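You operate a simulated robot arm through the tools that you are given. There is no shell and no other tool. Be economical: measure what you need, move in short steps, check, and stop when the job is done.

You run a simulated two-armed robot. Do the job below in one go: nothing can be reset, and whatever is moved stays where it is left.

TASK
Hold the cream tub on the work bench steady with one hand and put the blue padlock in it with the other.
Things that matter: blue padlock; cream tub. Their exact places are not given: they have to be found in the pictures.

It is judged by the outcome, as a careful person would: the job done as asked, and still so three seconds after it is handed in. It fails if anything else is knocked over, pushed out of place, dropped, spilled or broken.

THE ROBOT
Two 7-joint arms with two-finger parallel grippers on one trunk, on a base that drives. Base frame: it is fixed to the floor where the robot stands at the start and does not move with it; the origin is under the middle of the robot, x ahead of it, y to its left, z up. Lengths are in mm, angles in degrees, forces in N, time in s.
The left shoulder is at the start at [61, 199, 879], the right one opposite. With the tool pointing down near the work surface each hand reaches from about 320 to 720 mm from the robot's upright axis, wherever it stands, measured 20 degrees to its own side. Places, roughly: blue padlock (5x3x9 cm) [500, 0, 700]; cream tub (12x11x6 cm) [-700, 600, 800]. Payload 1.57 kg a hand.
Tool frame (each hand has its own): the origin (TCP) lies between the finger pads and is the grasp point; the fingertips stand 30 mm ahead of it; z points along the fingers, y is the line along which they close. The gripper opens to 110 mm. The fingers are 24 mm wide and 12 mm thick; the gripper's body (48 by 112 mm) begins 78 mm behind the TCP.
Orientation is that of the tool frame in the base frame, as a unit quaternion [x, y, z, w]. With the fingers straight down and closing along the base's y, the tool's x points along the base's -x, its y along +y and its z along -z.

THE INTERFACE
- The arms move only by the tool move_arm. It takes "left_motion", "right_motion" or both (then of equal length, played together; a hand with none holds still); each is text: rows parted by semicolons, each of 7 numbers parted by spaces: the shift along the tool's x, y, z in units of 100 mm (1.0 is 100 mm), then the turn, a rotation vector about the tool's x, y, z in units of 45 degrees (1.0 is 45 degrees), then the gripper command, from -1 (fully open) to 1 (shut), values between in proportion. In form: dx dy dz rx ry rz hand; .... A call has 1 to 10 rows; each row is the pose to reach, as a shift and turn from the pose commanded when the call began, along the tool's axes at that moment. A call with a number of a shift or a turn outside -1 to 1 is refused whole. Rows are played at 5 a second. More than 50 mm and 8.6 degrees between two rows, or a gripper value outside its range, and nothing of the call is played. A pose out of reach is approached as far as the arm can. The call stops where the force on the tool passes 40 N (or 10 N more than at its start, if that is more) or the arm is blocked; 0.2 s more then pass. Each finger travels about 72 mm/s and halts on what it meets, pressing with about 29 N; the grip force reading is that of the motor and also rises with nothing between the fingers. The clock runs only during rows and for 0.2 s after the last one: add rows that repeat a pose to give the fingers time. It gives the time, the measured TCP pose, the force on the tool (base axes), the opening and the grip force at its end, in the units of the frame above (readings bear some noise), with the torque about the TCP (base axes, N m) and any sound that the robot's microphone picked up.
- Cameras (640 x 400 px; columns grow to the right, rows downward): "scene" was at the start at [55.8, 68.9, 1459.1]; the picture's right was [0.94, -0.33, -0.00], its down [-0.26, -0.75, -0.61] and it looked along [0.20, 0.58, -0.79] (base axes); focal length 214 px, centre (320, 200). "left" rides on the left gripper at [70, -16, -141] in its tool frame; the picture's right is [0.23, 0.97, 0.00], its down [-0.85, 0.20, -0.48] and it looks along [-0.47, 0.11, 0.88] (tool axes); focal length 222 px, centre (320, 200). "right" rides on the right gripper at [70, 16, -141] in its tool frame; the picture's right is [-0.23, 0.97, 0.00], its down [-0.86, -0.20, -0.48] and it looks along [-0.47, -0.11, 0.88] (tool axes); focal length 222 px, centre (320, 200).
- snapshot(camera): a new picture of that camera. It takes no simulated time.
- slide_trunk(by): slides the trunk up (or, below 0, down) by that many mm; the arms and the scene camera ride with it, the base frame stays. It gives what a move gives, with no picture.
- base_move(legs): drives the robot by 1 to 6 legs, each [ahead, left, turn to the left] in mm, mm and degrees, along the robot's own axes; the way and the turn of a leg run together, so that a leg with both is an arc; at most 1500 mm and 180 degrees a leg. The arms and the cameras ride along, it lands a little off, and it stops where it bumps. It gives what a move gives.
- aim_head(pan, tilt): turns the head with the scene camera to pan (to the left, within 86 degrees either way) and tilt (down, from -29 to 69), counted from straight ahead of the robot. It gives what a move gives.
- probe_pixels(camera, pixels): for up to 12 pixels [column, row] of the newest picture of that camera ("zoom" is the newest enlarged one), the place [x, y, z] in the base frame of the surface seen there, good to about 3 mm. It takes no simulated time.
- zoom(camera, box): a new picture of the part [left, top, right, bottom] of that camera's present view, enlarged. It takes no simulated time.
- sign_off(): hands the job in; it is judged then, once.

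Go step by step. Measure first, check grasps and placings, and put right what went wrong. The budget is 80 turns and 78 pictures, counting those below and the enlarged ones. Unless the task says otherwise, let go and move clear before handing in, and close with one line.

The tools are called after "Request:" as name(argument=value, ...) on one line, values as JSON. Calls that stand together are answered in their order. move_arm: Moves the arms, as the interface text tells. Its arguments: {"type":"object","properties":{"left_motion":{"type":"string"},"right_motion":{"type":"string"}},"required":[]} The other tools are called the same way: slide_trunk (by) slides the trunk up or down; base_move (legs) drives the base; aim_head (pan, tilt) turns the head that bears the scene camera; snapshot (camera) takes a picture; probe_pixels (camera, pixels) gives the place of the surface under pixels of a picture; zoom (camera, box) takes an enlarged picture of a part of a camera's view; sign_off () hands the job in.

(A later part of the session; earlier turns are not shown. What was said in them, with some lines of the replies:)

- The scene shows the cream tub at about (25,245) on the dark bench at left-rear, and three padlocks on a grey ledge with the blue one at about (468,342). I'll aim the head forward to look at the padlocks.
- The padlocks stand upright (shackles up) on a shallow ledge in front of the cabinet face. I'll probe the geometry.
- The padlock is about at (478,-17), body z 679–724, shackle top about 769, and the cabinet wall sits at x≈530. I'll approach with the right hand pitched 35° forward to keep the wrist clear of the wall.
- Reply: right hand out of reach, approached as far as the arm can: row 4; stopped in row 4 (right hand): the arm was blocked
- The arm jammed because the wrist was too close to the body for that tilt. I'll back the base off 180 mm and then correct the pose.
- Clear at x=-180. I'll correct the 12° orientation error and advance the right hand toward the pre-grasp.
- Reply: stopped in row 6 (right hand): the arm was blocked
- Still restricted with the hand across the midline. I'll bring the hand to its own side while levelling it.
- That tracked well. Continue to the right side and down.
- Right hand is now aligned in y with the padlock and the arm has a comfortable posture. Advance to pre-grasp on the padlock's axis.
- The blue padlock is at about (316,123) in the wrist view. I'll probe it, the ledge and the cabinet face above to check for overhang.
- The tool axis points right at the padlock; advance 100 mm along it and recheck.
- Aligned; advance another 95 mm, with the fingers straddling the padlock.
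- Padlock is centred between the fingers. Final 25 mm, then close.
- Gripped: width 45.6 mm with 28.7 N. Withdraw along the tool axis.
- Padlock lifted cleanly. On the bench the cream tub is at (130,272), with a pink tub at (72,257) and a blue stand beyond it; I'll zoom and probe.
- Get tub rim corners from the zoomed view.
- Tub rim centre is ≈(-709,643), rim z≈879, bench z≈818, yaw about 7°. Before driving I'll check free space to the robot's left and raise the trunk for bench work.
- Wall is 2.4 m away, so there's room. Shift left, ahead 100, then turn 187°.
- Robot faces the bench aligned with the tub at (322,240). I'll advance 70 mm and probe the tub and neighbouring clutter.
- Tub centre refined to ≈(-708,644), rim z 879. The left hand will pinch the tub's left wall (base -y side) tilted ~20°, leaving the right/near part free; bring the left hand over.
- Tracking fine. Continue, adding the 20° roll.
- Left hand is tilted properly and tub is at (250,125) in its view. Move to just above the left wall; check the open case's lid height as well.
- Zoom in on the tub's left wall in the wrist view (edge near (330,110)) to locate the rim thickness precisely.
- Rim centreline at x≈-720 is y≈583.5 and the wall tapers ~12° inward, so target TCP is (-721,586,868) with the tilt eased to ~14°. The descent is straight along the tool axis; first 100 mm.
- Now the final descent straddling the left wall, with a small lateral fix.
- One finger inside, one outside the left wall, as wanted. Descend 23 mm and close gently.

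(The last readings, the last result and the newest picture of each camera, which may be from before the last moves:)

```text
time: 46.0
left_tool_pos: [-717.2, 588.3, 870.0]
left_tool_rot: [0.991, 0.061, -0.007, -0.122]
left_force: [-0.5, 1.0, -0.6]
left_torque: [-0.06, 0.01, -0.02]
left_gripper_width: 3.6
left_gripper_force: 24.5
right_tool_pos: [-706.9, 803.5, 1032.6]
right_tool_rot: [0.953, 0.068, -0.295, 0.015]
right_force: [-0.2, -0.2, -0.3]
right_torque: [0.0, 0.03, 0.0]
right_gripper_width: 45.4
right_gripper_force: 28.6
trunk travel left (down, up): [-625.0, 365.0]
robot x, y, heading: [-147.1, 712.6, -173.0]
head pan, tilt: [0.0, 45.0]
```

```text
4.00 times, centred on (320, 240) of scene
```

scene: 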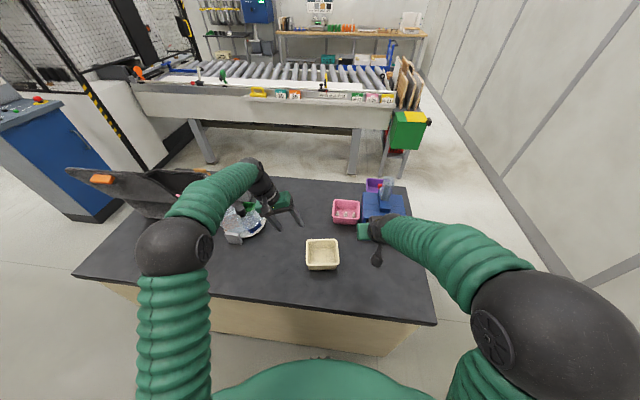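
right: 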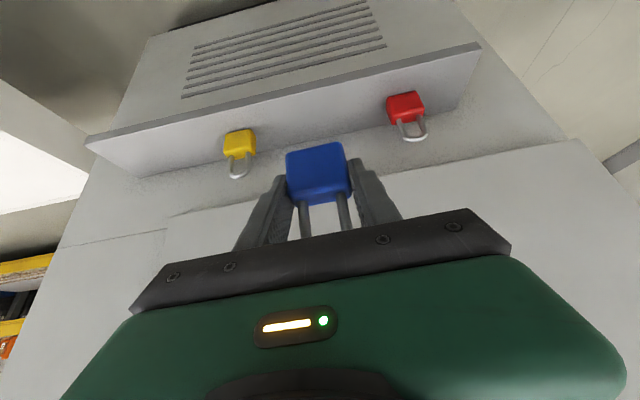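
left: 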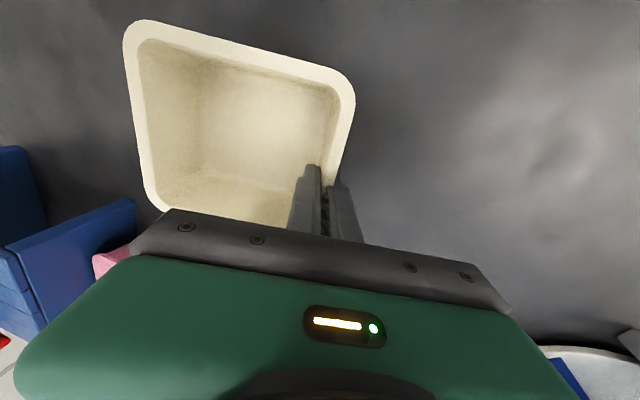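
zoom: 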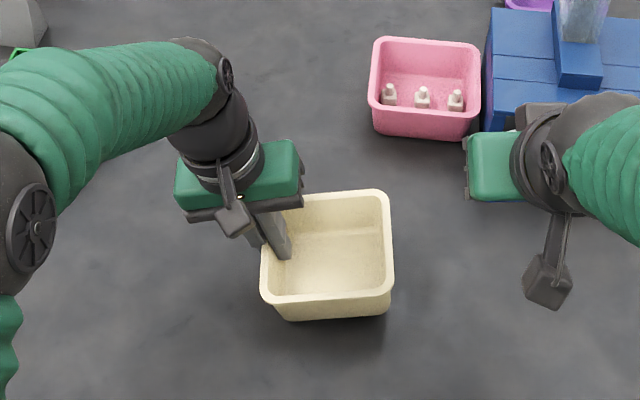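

Wall pinched (3.6 mm, 24.5 N), tub barely moved. Re-measure the tub rim and look at the padlock.

Request:
probe_pixels(camera="zoom", pixels=[[375, 196], [388, 210], [390, 280], [375, 297], [275, 298], [263, 280], [330, 197], [328, 298], [388, 245], [335, 250], [350, 270], [360, 240]])

Request:
snapshot(camera="right")

```text
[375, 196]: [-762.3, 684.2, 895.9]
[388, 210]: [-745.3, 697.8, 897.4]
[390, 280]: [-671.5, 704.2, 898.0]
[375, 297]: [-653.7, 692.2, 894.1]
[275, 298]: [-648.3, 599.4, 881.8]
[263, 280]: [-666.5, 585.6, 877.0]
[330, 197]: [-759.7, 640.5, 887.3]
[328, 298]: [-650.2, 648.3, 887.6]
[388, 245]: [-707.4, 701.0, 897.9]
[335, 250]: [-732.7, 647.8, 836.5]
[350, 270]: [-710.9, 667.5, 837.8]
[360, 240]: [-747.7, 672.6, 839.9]
```

```text
46 pictures are left
```

right: 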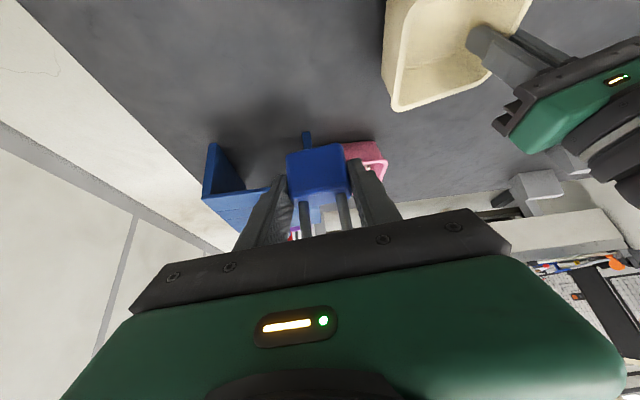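

The pinch tipped the tub about 10° (right rim z 898, left 877), as the wall is steeper than my tilt. Rotate the left tool back 10° about its x to set the tub flat again.

Request:
move_arm(left_motion="0 0 0 -0.05 0 0 1; 0 0 0 -0.1 0 0 1; 0 0 0 -0.15 0 0 1; 0 0 0 -0.2 0 0 1; 0 0 0 -0.22 0 0 1; 0 0 0 -0.22 0 0 1")

Request:
zoom(camera="scene", box=[260, 190, 380, 290])

Request:
probe_pixels(camera="zoom", pixels=[[375, 196], [388, 210], [390, 280], [375, 297], [275, 298], [263, 280], [330, 197], [328, 298], [388, 245], [335, 250], [350, 270], [360, 240]])

```text
time: 47.4
left_tool_pos: [-716.0, 588.0, 871.0]
left_tool_rot: [0.997, 0.061, -0.003, -0.036]
left_force: [-1.2, 0.1, 3.8]
left_torque: [0.57, -0.01, 0.03]
left_gripper_width: 3.7
left_gripper_force: 24.7
right_tool_pos: [-706.6, 803.4, 1034.2]
right_tool_rot: [0.953, 0.069, -0.294, 0.016]
right_force: [-0.1, -0.5, -0.9]
right_torque: [-0.01, 0.01, 0.0]
right_gripper_width: 45.7
right_gripper_force: 29.0
trunk travel left (down, up): [-625.0, 365.0]
robot x, y, heading: [-148.4, 711.0, -173.1]
head pan, tilt: [0.0, 45.0]
```

```text
4.00 times, centred on (320, 240) of scene
```

zoom: 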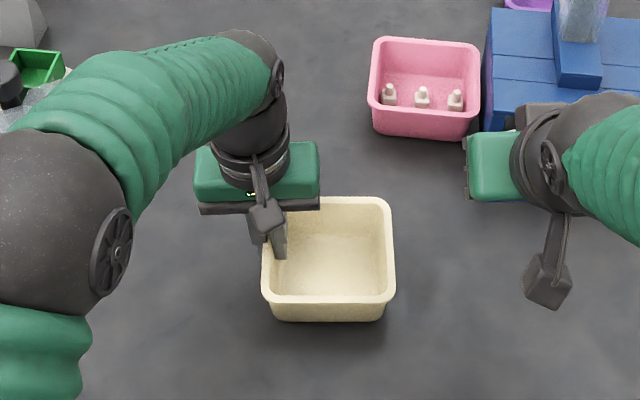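

```text
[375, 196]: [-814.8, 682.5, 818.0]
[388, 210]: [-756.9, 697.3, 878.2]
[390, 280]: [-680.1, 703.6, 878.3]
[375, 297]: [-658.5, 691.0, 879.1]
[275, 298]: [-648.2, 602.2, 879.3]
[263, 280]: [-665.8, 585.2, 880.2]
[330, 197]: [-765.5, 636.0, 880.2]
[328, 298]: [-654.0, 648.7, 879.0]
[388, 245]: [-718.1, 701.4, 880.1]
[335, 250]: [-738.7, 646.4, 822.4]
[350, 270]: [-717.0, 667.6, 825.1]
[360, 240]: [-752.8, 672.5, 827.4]
```

Tub is flat again (rim z 878–880 all round) and held. Now bring the right hand with the padlock to an offset approach point behind-right of the tub, leaned 12° right to clear the left hand.

Request:
move_arm(right_motion="0.17 0.2 0.02 -0.05 0 0 1; 0.35 0.4 0.04 -0.1 0 0 1; 0.53 0.6 0.07 -0.16 0 0 1; 0.7 0.8 0.09 -0.22 0 0 1; 0.88 1.0 0.11 -0.27 0 0 1; 0.88 1.0 0.11 -0.27 0 0 1")

Request:
snapshot(camera="right")

Request:
snapshot(camera="scene")

```text
time: 48.8
left_tool_pos: [-717.7, 587.0, 871.4]
left_tool_rot: [0.997, 0.062, -0.003, -0.036]
left_force: [0.1, 1.2, 4.2]
left_torque: [0.59, 0.02, 0.05]
left_gripper_width: 3.6
left_gripper_force: 25.1
right_tool_pos: [-625.1, 714.6, 974.3]
right_tool_rot: [0.946, 0.099, -0.286, 0.117]
right_force: [0.9, 0.5, -1.1]
right_torque: [-0.03, 0.01, -0.01]
right_gripper_width: 45.3
right_gripper_force: 28.5
trunk travel left (down, up): [-625.0, 365.0]
robot x, y, heading: [-147.9, 708.3, -172.9]
head pan, tilt: [0.0, 45.0]
```

```text
44 pictures are left
```

right: 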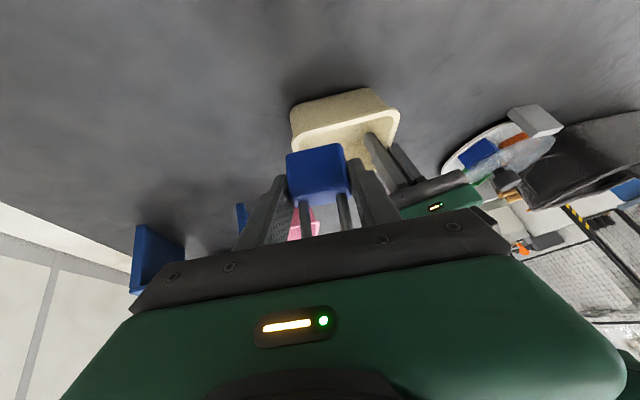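

```text
43 pictures are left
```

scene: 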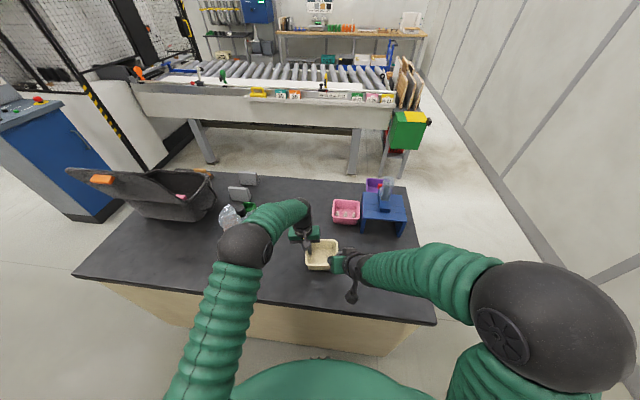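

Straight axial entry would catch the near rim, so I'll go first above the tub (lat -35, fore -25, z 940), then down.

Request:
move_arm(right_motion="-0.09 0.02 0.18 0 0 0 1; -0.18 0.05 0.35 0 0 0 1; -0.28 0.07 0.53 0 0 0 1; -0.37 0.09 0.7 0 0 0 1; -0.37 0.09 0.7 0 0 0 1")

Request:
snapshot(camera="right")

Request:
zoom(camera="scene", box=[260, 190, 400, 300])

Request:
snapshot(camera="left")

```text
time: 50.0
left_tool_pos: [-718.6, 588.7, 871.0]
left_tool_rot: [0.997, 0.062, -0.003, -0.036]
left_force: [-0.9, -0.7, 4.6]
left_torque: [0.55, -0.06, 0.02]
left_gripper_width: 3.4
left_gripper_force: 24.7
right_tool_pos: [-692.1, 679.4, 938.9]
right_tool_rot: [0.946, 0.1, -0.286, 0.117]
right_force: [-0.4, -1.0, -0.9]
right_torque: [0.02, 0.01, 0.01]
right_gripper_width: 45.4
right_gripper_force: 28.7
trunk travel left (down, up): [-625.0, 365.0]
robot x, y, heading: [-148.7, 708.3, -172.8]
head pan, tilt: [0.0, 45.0]
```

```text
42 pictures are left
```

right: 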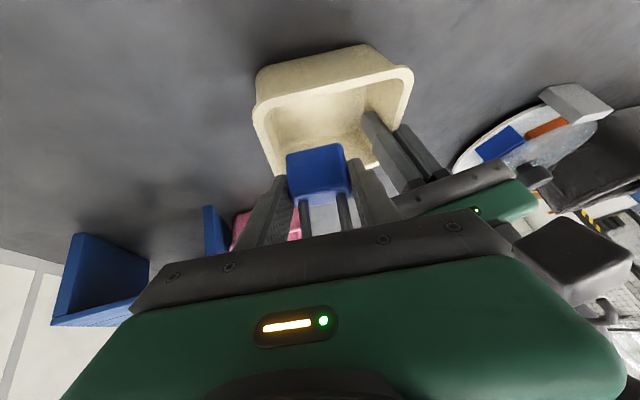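

```text
3.64 times, centred on (330, 245) of scene
```

zoom: 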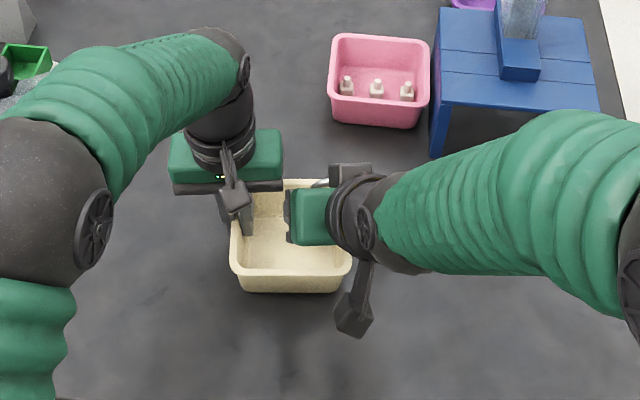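

```text
40 pictures are left
```

left: 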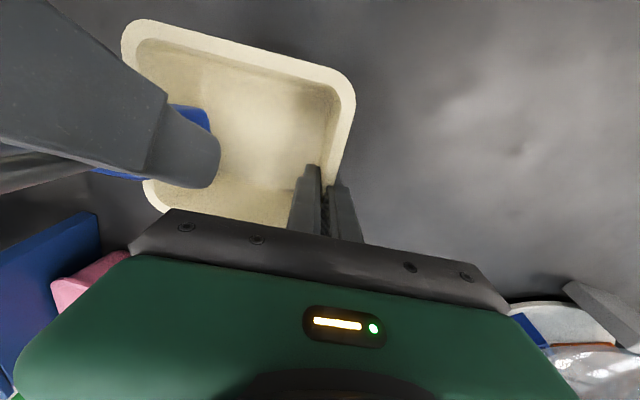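

Clear of the left hand, padlock over the right part of the tub. Lower diagonally to z 895 with the padlock bottom inside the tub.

Request:
move_arm(right_motion="0.05 0.04 0.09 0 0 0 1; 0.105 0.077 0.177 0 0 0 1; 0.17 0.125 0.29 0 0 0 1; 0.243 0.172 0.41 0 0 0 1; 0.243 0.172 0.41 0 0 0 1")

Request:
snapshot(camera="left")

Request:
snapshot(camera="right")

```text
time: 51.2
left_tool_pos: [-717.1, 587.8, 869.7]
left_tool_rot: [0.997, 0.062, -0.003, -0.036]
left_force: [-0.3, -0.3, 5.3]
left_torque: [0.57, 0.02, -0.03]
left_gripper_width: 3.7
left_gripper_force: 24.9
right_tool_pos: [-689.2, 655.6, 894.7]
right_tool_rot: [0.946, 0.099, -0.285, 0.116]
right_force: [0.3, 0.7, -1.2]
right_torque: [0.02, 0.03, -0.01]
right_gripper_width: 45.4
right_gripper_force: 28.9
trunk travel left (down, up): [-625.0, 365.0]
robot x, y, heading: [-145.0, 709.8, -172.9]
head pan, tilt: [0.0, 45.0]
```

```text
39 pictures are left
```

left: 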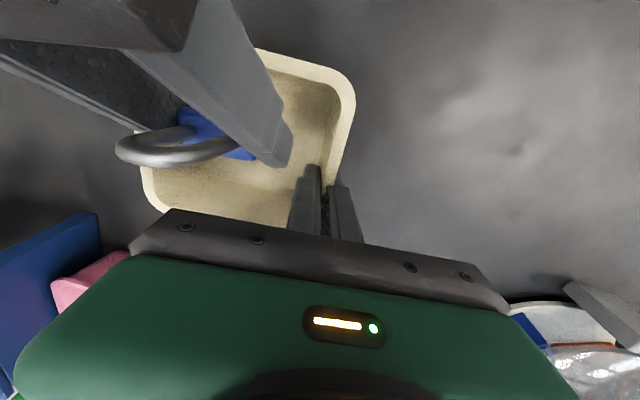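

```text
38 pictures are left
```

right: 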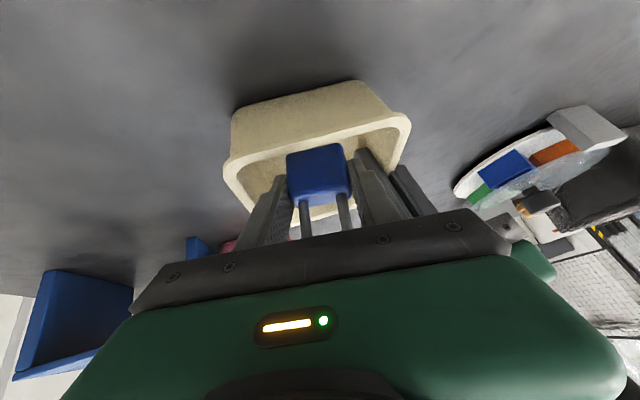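

No contact so far; lower another 23 mm to near the tub floor.

Request:
move_arm(right_motion="0.04 -0.02 0.06 0 0 0 1; 0.08 -0.04 0.13 0 0 0 1; 0.114 -0.053 0.194 0 0 0 1; 0.114 -0.053 0.194 0 0 0 1")

Request:
snapshot(camera="left")

Request:
zoom(camera="right", box=[200, 60, 440, 210])

```text
time: 52.2
left_tool_pos: [-717.1, 587.1, 870.4]
left_tool_rot: [0.997, 0.062, -0.003, -0.036]
left_force: [-0.1, 0.6, 4.3]
left_torque: [0.54, 0.06, -0.02]
left_gripper_width: 3.6
left_gripper_force: 24.3
right_tool_pos: [-690.6, 656.7, 872.4]
right_tool_rot: [0.946, 0.1, -0.286, 0.116]
right_force: [-0.2, 0.1, -1.2]
right_torque: [-0.01, 0.0, 0.01]
right_gripper_width: 45.2
right_gripper_force: 29.7
trunk travel left (down, up): [-625.0, 365.0]
robot x, y, heading: [-144.5, 711.2, -172.8]
head pan, tilt: [0.0, 45.0]
```

```text
37 pictures are left
```

left: 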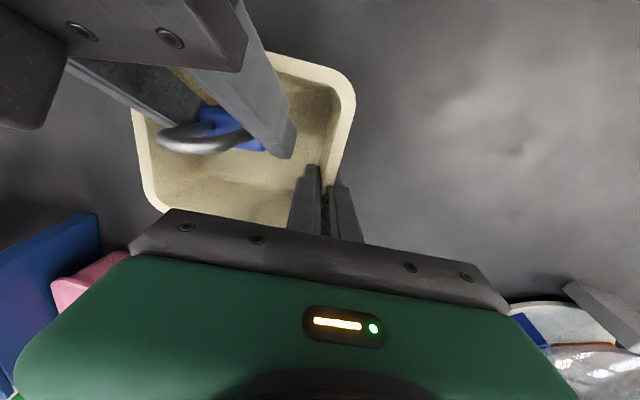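

```text
2.67 times, centred on (320, 135) of right
```

zoom: 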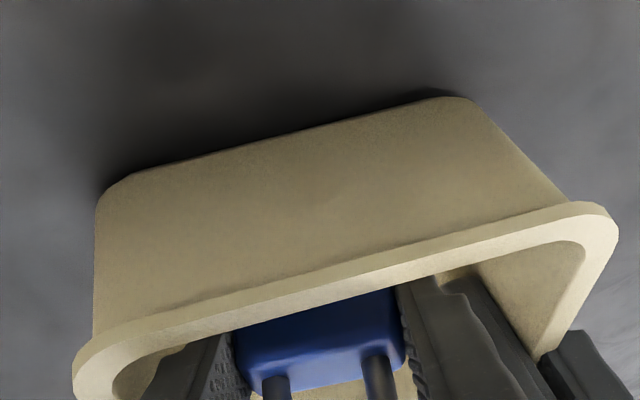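

Go 5 mm further to touch the floor of the tub.

Request:
move_arm(right_motion="0.014 -0.004 0.02 0 0 0 1; 0.028 -0.008 0.04 0 0 0 1; 0.028 -0.008 0.04 0 0 0 1")

```text
time: 53.0
left_tool_pos: [-716.8, 587.7, 870.6]
left_tool_rot: [0.997, 0.062, -0.003, -0.036]
left_force: [-3.1, 0.5, 0.4]
left_torque: [0.35, 0.27, 0.1]
left_gripper_width: 3.5
left_gripper_force: 24.4
right_tool_pos: [-690.6, 656.1, 868.0]
right_tool_rot: [0.946, 0.099, -0.287, 0.117]
right_force: [1.9, -1.2, 9.3]
right_torque: [0.2, -0.06, -0.01]
right_gripper_width: 45.2
right_gripper_force: 28.6
trunk travel left (down, up): [-625.0, 365.0]
robot x, y, heading: [-148.3, 713.4, -172.8]
head pan, tilt: [0.0, 45.0]
```

Contact with the tub floor (9 N up on the right hand). Open the right fingers slightly to release.

Request:
move_arm(right_motion="0 0 0 0 0 0 0.15; 0 0 0 0 0 0 0.1; 0 0 0 0 0 0 0.06; 0 0 0 0 0 0 0.04; 0 0 0 0 0 0 0.04")

Request:
snapshot(camera="left")

Request:
zoom(camera="right", box=[200, 60, 440, 210])

```text
time: 54.2
left_tool_pos: [-718.1, 587.3, 870.8]
left_tool_rot: [0.997, 0.061, -0.003, -0.036]
left_force: [0.7, 0.2, 2.9]
left_torque: [0.47, 0.01, 0.05]
left_gripper_width: 3.6
left_gripper_force: 24.3
right_tool_pos: [-690.3, 657.2, 867.5]
right_tool_rot: [0.946, 0.1, -0.285, 0.117]
right_force: [-0.2, -1.8, -0.5]
right_torque: [0.0, 0.01, -0.04]
right_gripper_width: 51.3
right_gripper_force: 0.0
trunk travel left (down, up): [-625.0, 365.0]
robot x, y, heading: [-148.8, 710.5, -173.2]
head pan, tilt: [0.0, 45.0]
```

```text
35 pictures are left
```

left: 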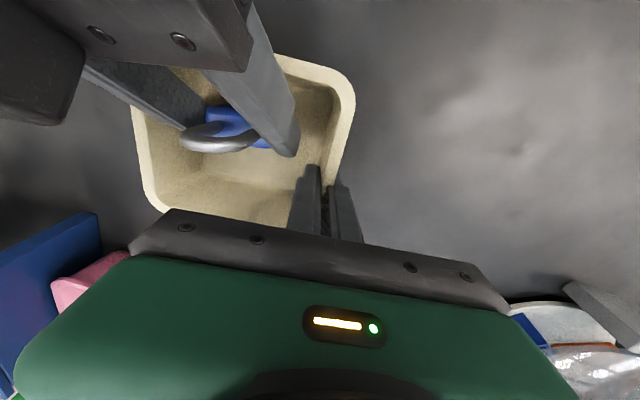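

```text
2.67 times, centred on (320, 135) of right
```

zoom: 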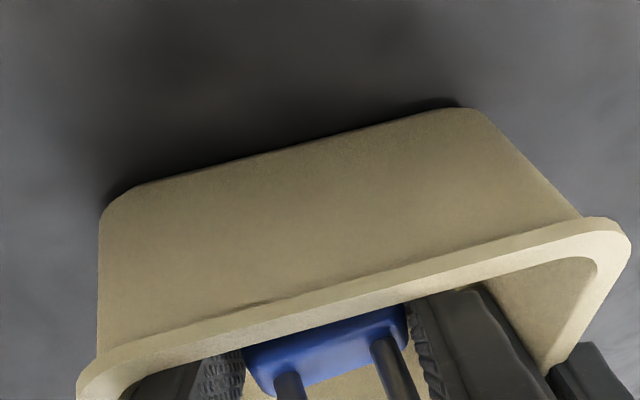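

Released and the padlock stands in the tub. Withdraw the right hand straight back along its own axis.

Request:
move_arm(right_motion="0 0 -0.1 0 0 0 0.02; 0 0 -0.2 0 0 0 0.02; 0 0 -0.3 0 0 0 0.02; 0 0 -0.4 0 0 0 0.02; 0 0 -0.5 0 0 0 0.02; 0 0 -0.5 0 0 0 0.02")

Request:
snapshot(camera="left")

```text
time: 55.6
left_tool_pos: [-717.7, 587.8, 870.9]
left_tool_rot: [0.997, 0.061, -0.003, -0.037]
left_force: [0.2, -0.4, 3.6]
left_torque: [0.56, 0.03, 0.02]
left_gripper_width: 3.8
left_gripper_force: 24.5
right_tool_pos: [-664.1, 671.7, 907.4]
right_tool_rot: [0.946, 0.1, -0.286, 0.117]
right_force: [0.3, 0.5, 0.5]
right_torque: [-0.02, 0.01, 0.01]
right_gripper_width: 53.5
right_gripper_force: 0.1
trunk travel left (down, up): [-625.0, 365.0]
robot x, y, heading: [-144.8, 708.3, -172.9]
head pan, tilt: [0.0, 45.0]
```

```text
33 pictures are left
```

left: 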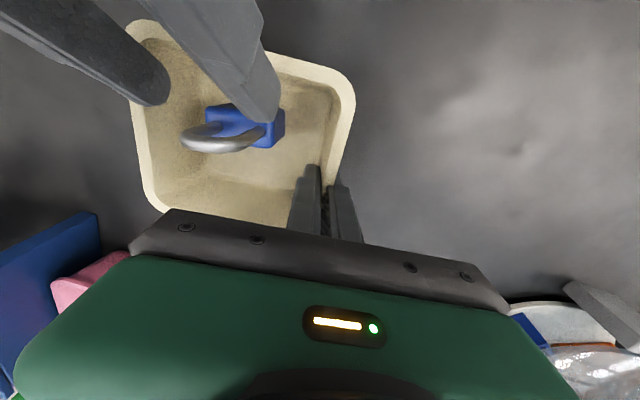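

Padlock stays put, upright in the tub. Keep withdrawing the right hand well clear.

Request:
move_arm(right_motion="0 0 -0.25 0 0 0 0.02; 0 0 -0.5 0 0 0 0.02; 0 0 -0.75 0 0 0 0.02; 0 0 -1 0 0 0 0.02; 0 0 -1 0 0 0 0.02")

Request:
move_arm(right_motion="0 -0.25 -0.1 0 0 0 0.02; 0 -0.5 -0.2 0 0 0 0.02; 0 -0.75 -0.3 0 0 0 0.02; 0 -1 -0.4 0 0 0 0.02; 0 -1 -0.4 0 0 0 0.02")

Request:
snapshot(camera="left")

Request:
zoom(camera="scene", box=[260, 190, 400, 300])

```text
time: 56.8
left_tool_pos: [-717.2, 587.1, 870.5]
left_tool_rot: [0.997, 0.063, -0.002, -0.037]
left_force: [1.1, -0.4, 4.2]
left_torque: [0.52, 0.06, -0.08]
left_gripper_width: 3.9
left_gripper_force: 24.2
right_tool_pos: [-612.7, 698.8, 989.4]
right_tool_rot: [0.946, 0.099, -0.286, 0.116]
right_force: [0.5, -0.1, -0.7]
right_torque: [0.01, -0.01, -0.03]
right_gripper_width: 53.9
right_gripper_force: 0.0
trunk travel left (down, up): [-625.0, 365.0]
robot x, y, heading: [-146.3, 708.0, -172.7]
head pan, tilt: [0.0, 45.0]
```

```text
time: 58.0
left_tool_pos: [-718.5, 587.3, 870.5]
left_tool_rot: [0.997, 0.062, -0.003, -0.037]
left_force: [0.0, 0.2, 3.4]
left_torque: [0.49, 0.09, -0.06]
left_gripper_width: 3.6
left_gripper_force: 24.5
right_tool_pos: [-617.0, 804.3, 1003.9]
right_tool_rot: [0.946, 0.099, -0.286, 0.117]
right_force: [-0.8, 0.7, -0.4]
right_torque: [0.0, -0.04, 0.0]
right_gripper_width: 53.9
right_gripper_force: 0.0
trunk travel left (down, up): [-625.0, 365.0]
robot x, y, heading: [-148.5, 707.8, -172.8]
head pan, tilt: [0.0, 45.0]
```

```text
32 pictures are left
```

left: 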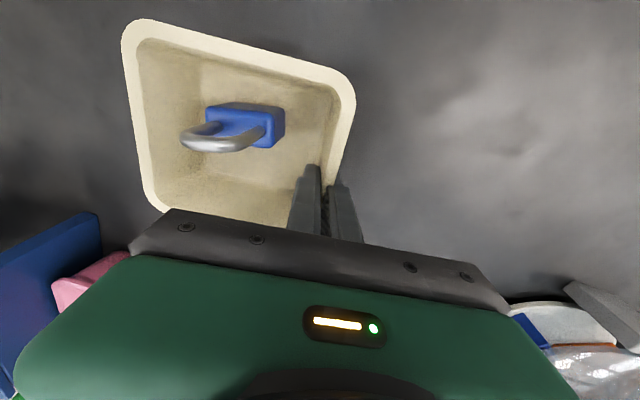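

```text
3.64 times, centred on (330, 245) of scene
```

zoom: 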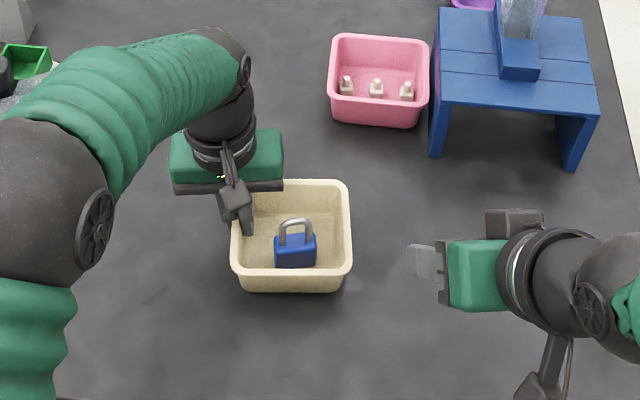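

Padlock stands upright in the tub and the right hand is clear. Release the left hand slowly and lift it out.

Request:
move_arm(left_motion="0 0 0 0 0 0 0.9; 0 0 0 0 0 0 0.8; 0 0 0 0 0 0 0.7; 0 0 0 0 0 0 0.6; 0 0 0 0 0 0 0.6; 0 0 -0.15 0 0 0 0.6; 0 0 -0.35 0 0 0 0.6; 0 0 -0.6 0 0 0 0.6; 0 0 -0.85 0 0 0 0.6; 0 0 -1 0 0 0 0.6")

Request:
move_arm(left_motion="0 0.2 -0.1 0 0 0 0.6; 0 0.4 -0.2 0 0 0 0.6; 0 0.6 -0.3 0 0 0 0.6; 0 0.8 -0.4 0 0 0 0.6; 0 1 -0.5 0 0 0 0.6; 0 1 -0.5 0 0 0 0.6")

Request:
zoom(camera="scene", box=[220, 170, 440, 310])

```text
time: 60.2
left_tool_pos: [-716.2, 581.4, 972.7]
left_tool_rot: [0.997, 0.062, -0.003, -0.036]
left_force: [0.0, 0.4, -0.1]
left_torque: [0.01, 0.01, -0.01]
left_gripper_width: 22.0
left_gripper_force: 0.0
right_tool_pos: [-616.7, 804.6, 1003.6]
right_tool_rot: [0.946, 0.1, -0.285, 0.117]
right_force: [-0.9, -0.2, 0.0]
right_torque: [0.0, -0.02, -0.02]
right_gripper_width: 53.9
right_gripper_force: 0.1
trunk travel left (down, up): [-625.0, 365.0]
robot x, y, heading: [-145.4, 711.2, -172.7]
head pan, tilt: [0.0, 45.0]
```

```text
time: 61.6
left_tool_pos: [-705.6, 478.1, 1012.0]
left_tool_rot: [0.997, 0.062, -0.003, -0.036]
left_force: [0.2, -0.3, -0.5]
left_torque: [0.02, -0.01, 0.02]
left_gripper_width: 22.1
left_gripper_force: 0.1
right_tool_pos: [-616.6, 803.8, 1003.2]
right_tool_rot: [0.946, 0.1, -0.285, 0.117]
right_force: [0.2, -0.1, 0.0]
right_torque: [-0.01, 0.01, 0.01]
right_gripper_width: 53.9
right_gripper_force: 0.0
trunk travel left (down, up): [-625.0, 365.0]
robot x, y, heading: [-145.5, 710.4, -172.6]
head pan, tilt: [0.0, 45.0]
```

```text
2.86 times, centred on (330, 240) of scene
```

zoom: 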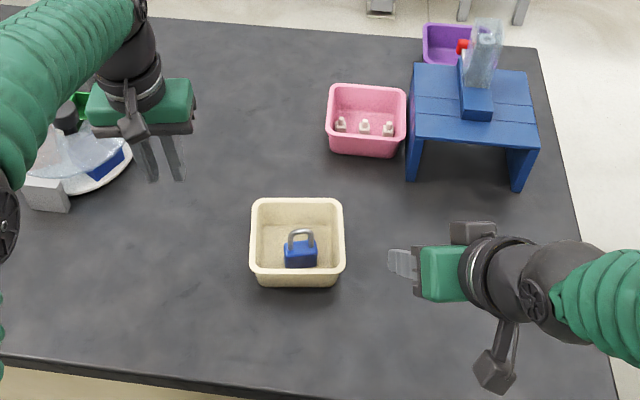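

The tub is flat and in its place, the blue padlock stands in it at (300,250), both hands are clear, and nothing else has been disturbed. Handing in.

Request:
sign_off()

```text
The job is handed in.
```

The blue padlock is in the cream tub: the left hand held the tub while the right hand set the padlock down inside. The tub tipped about 10° when first gripped, and I set it flat again before the padlock went in; nothing else was disturbed.
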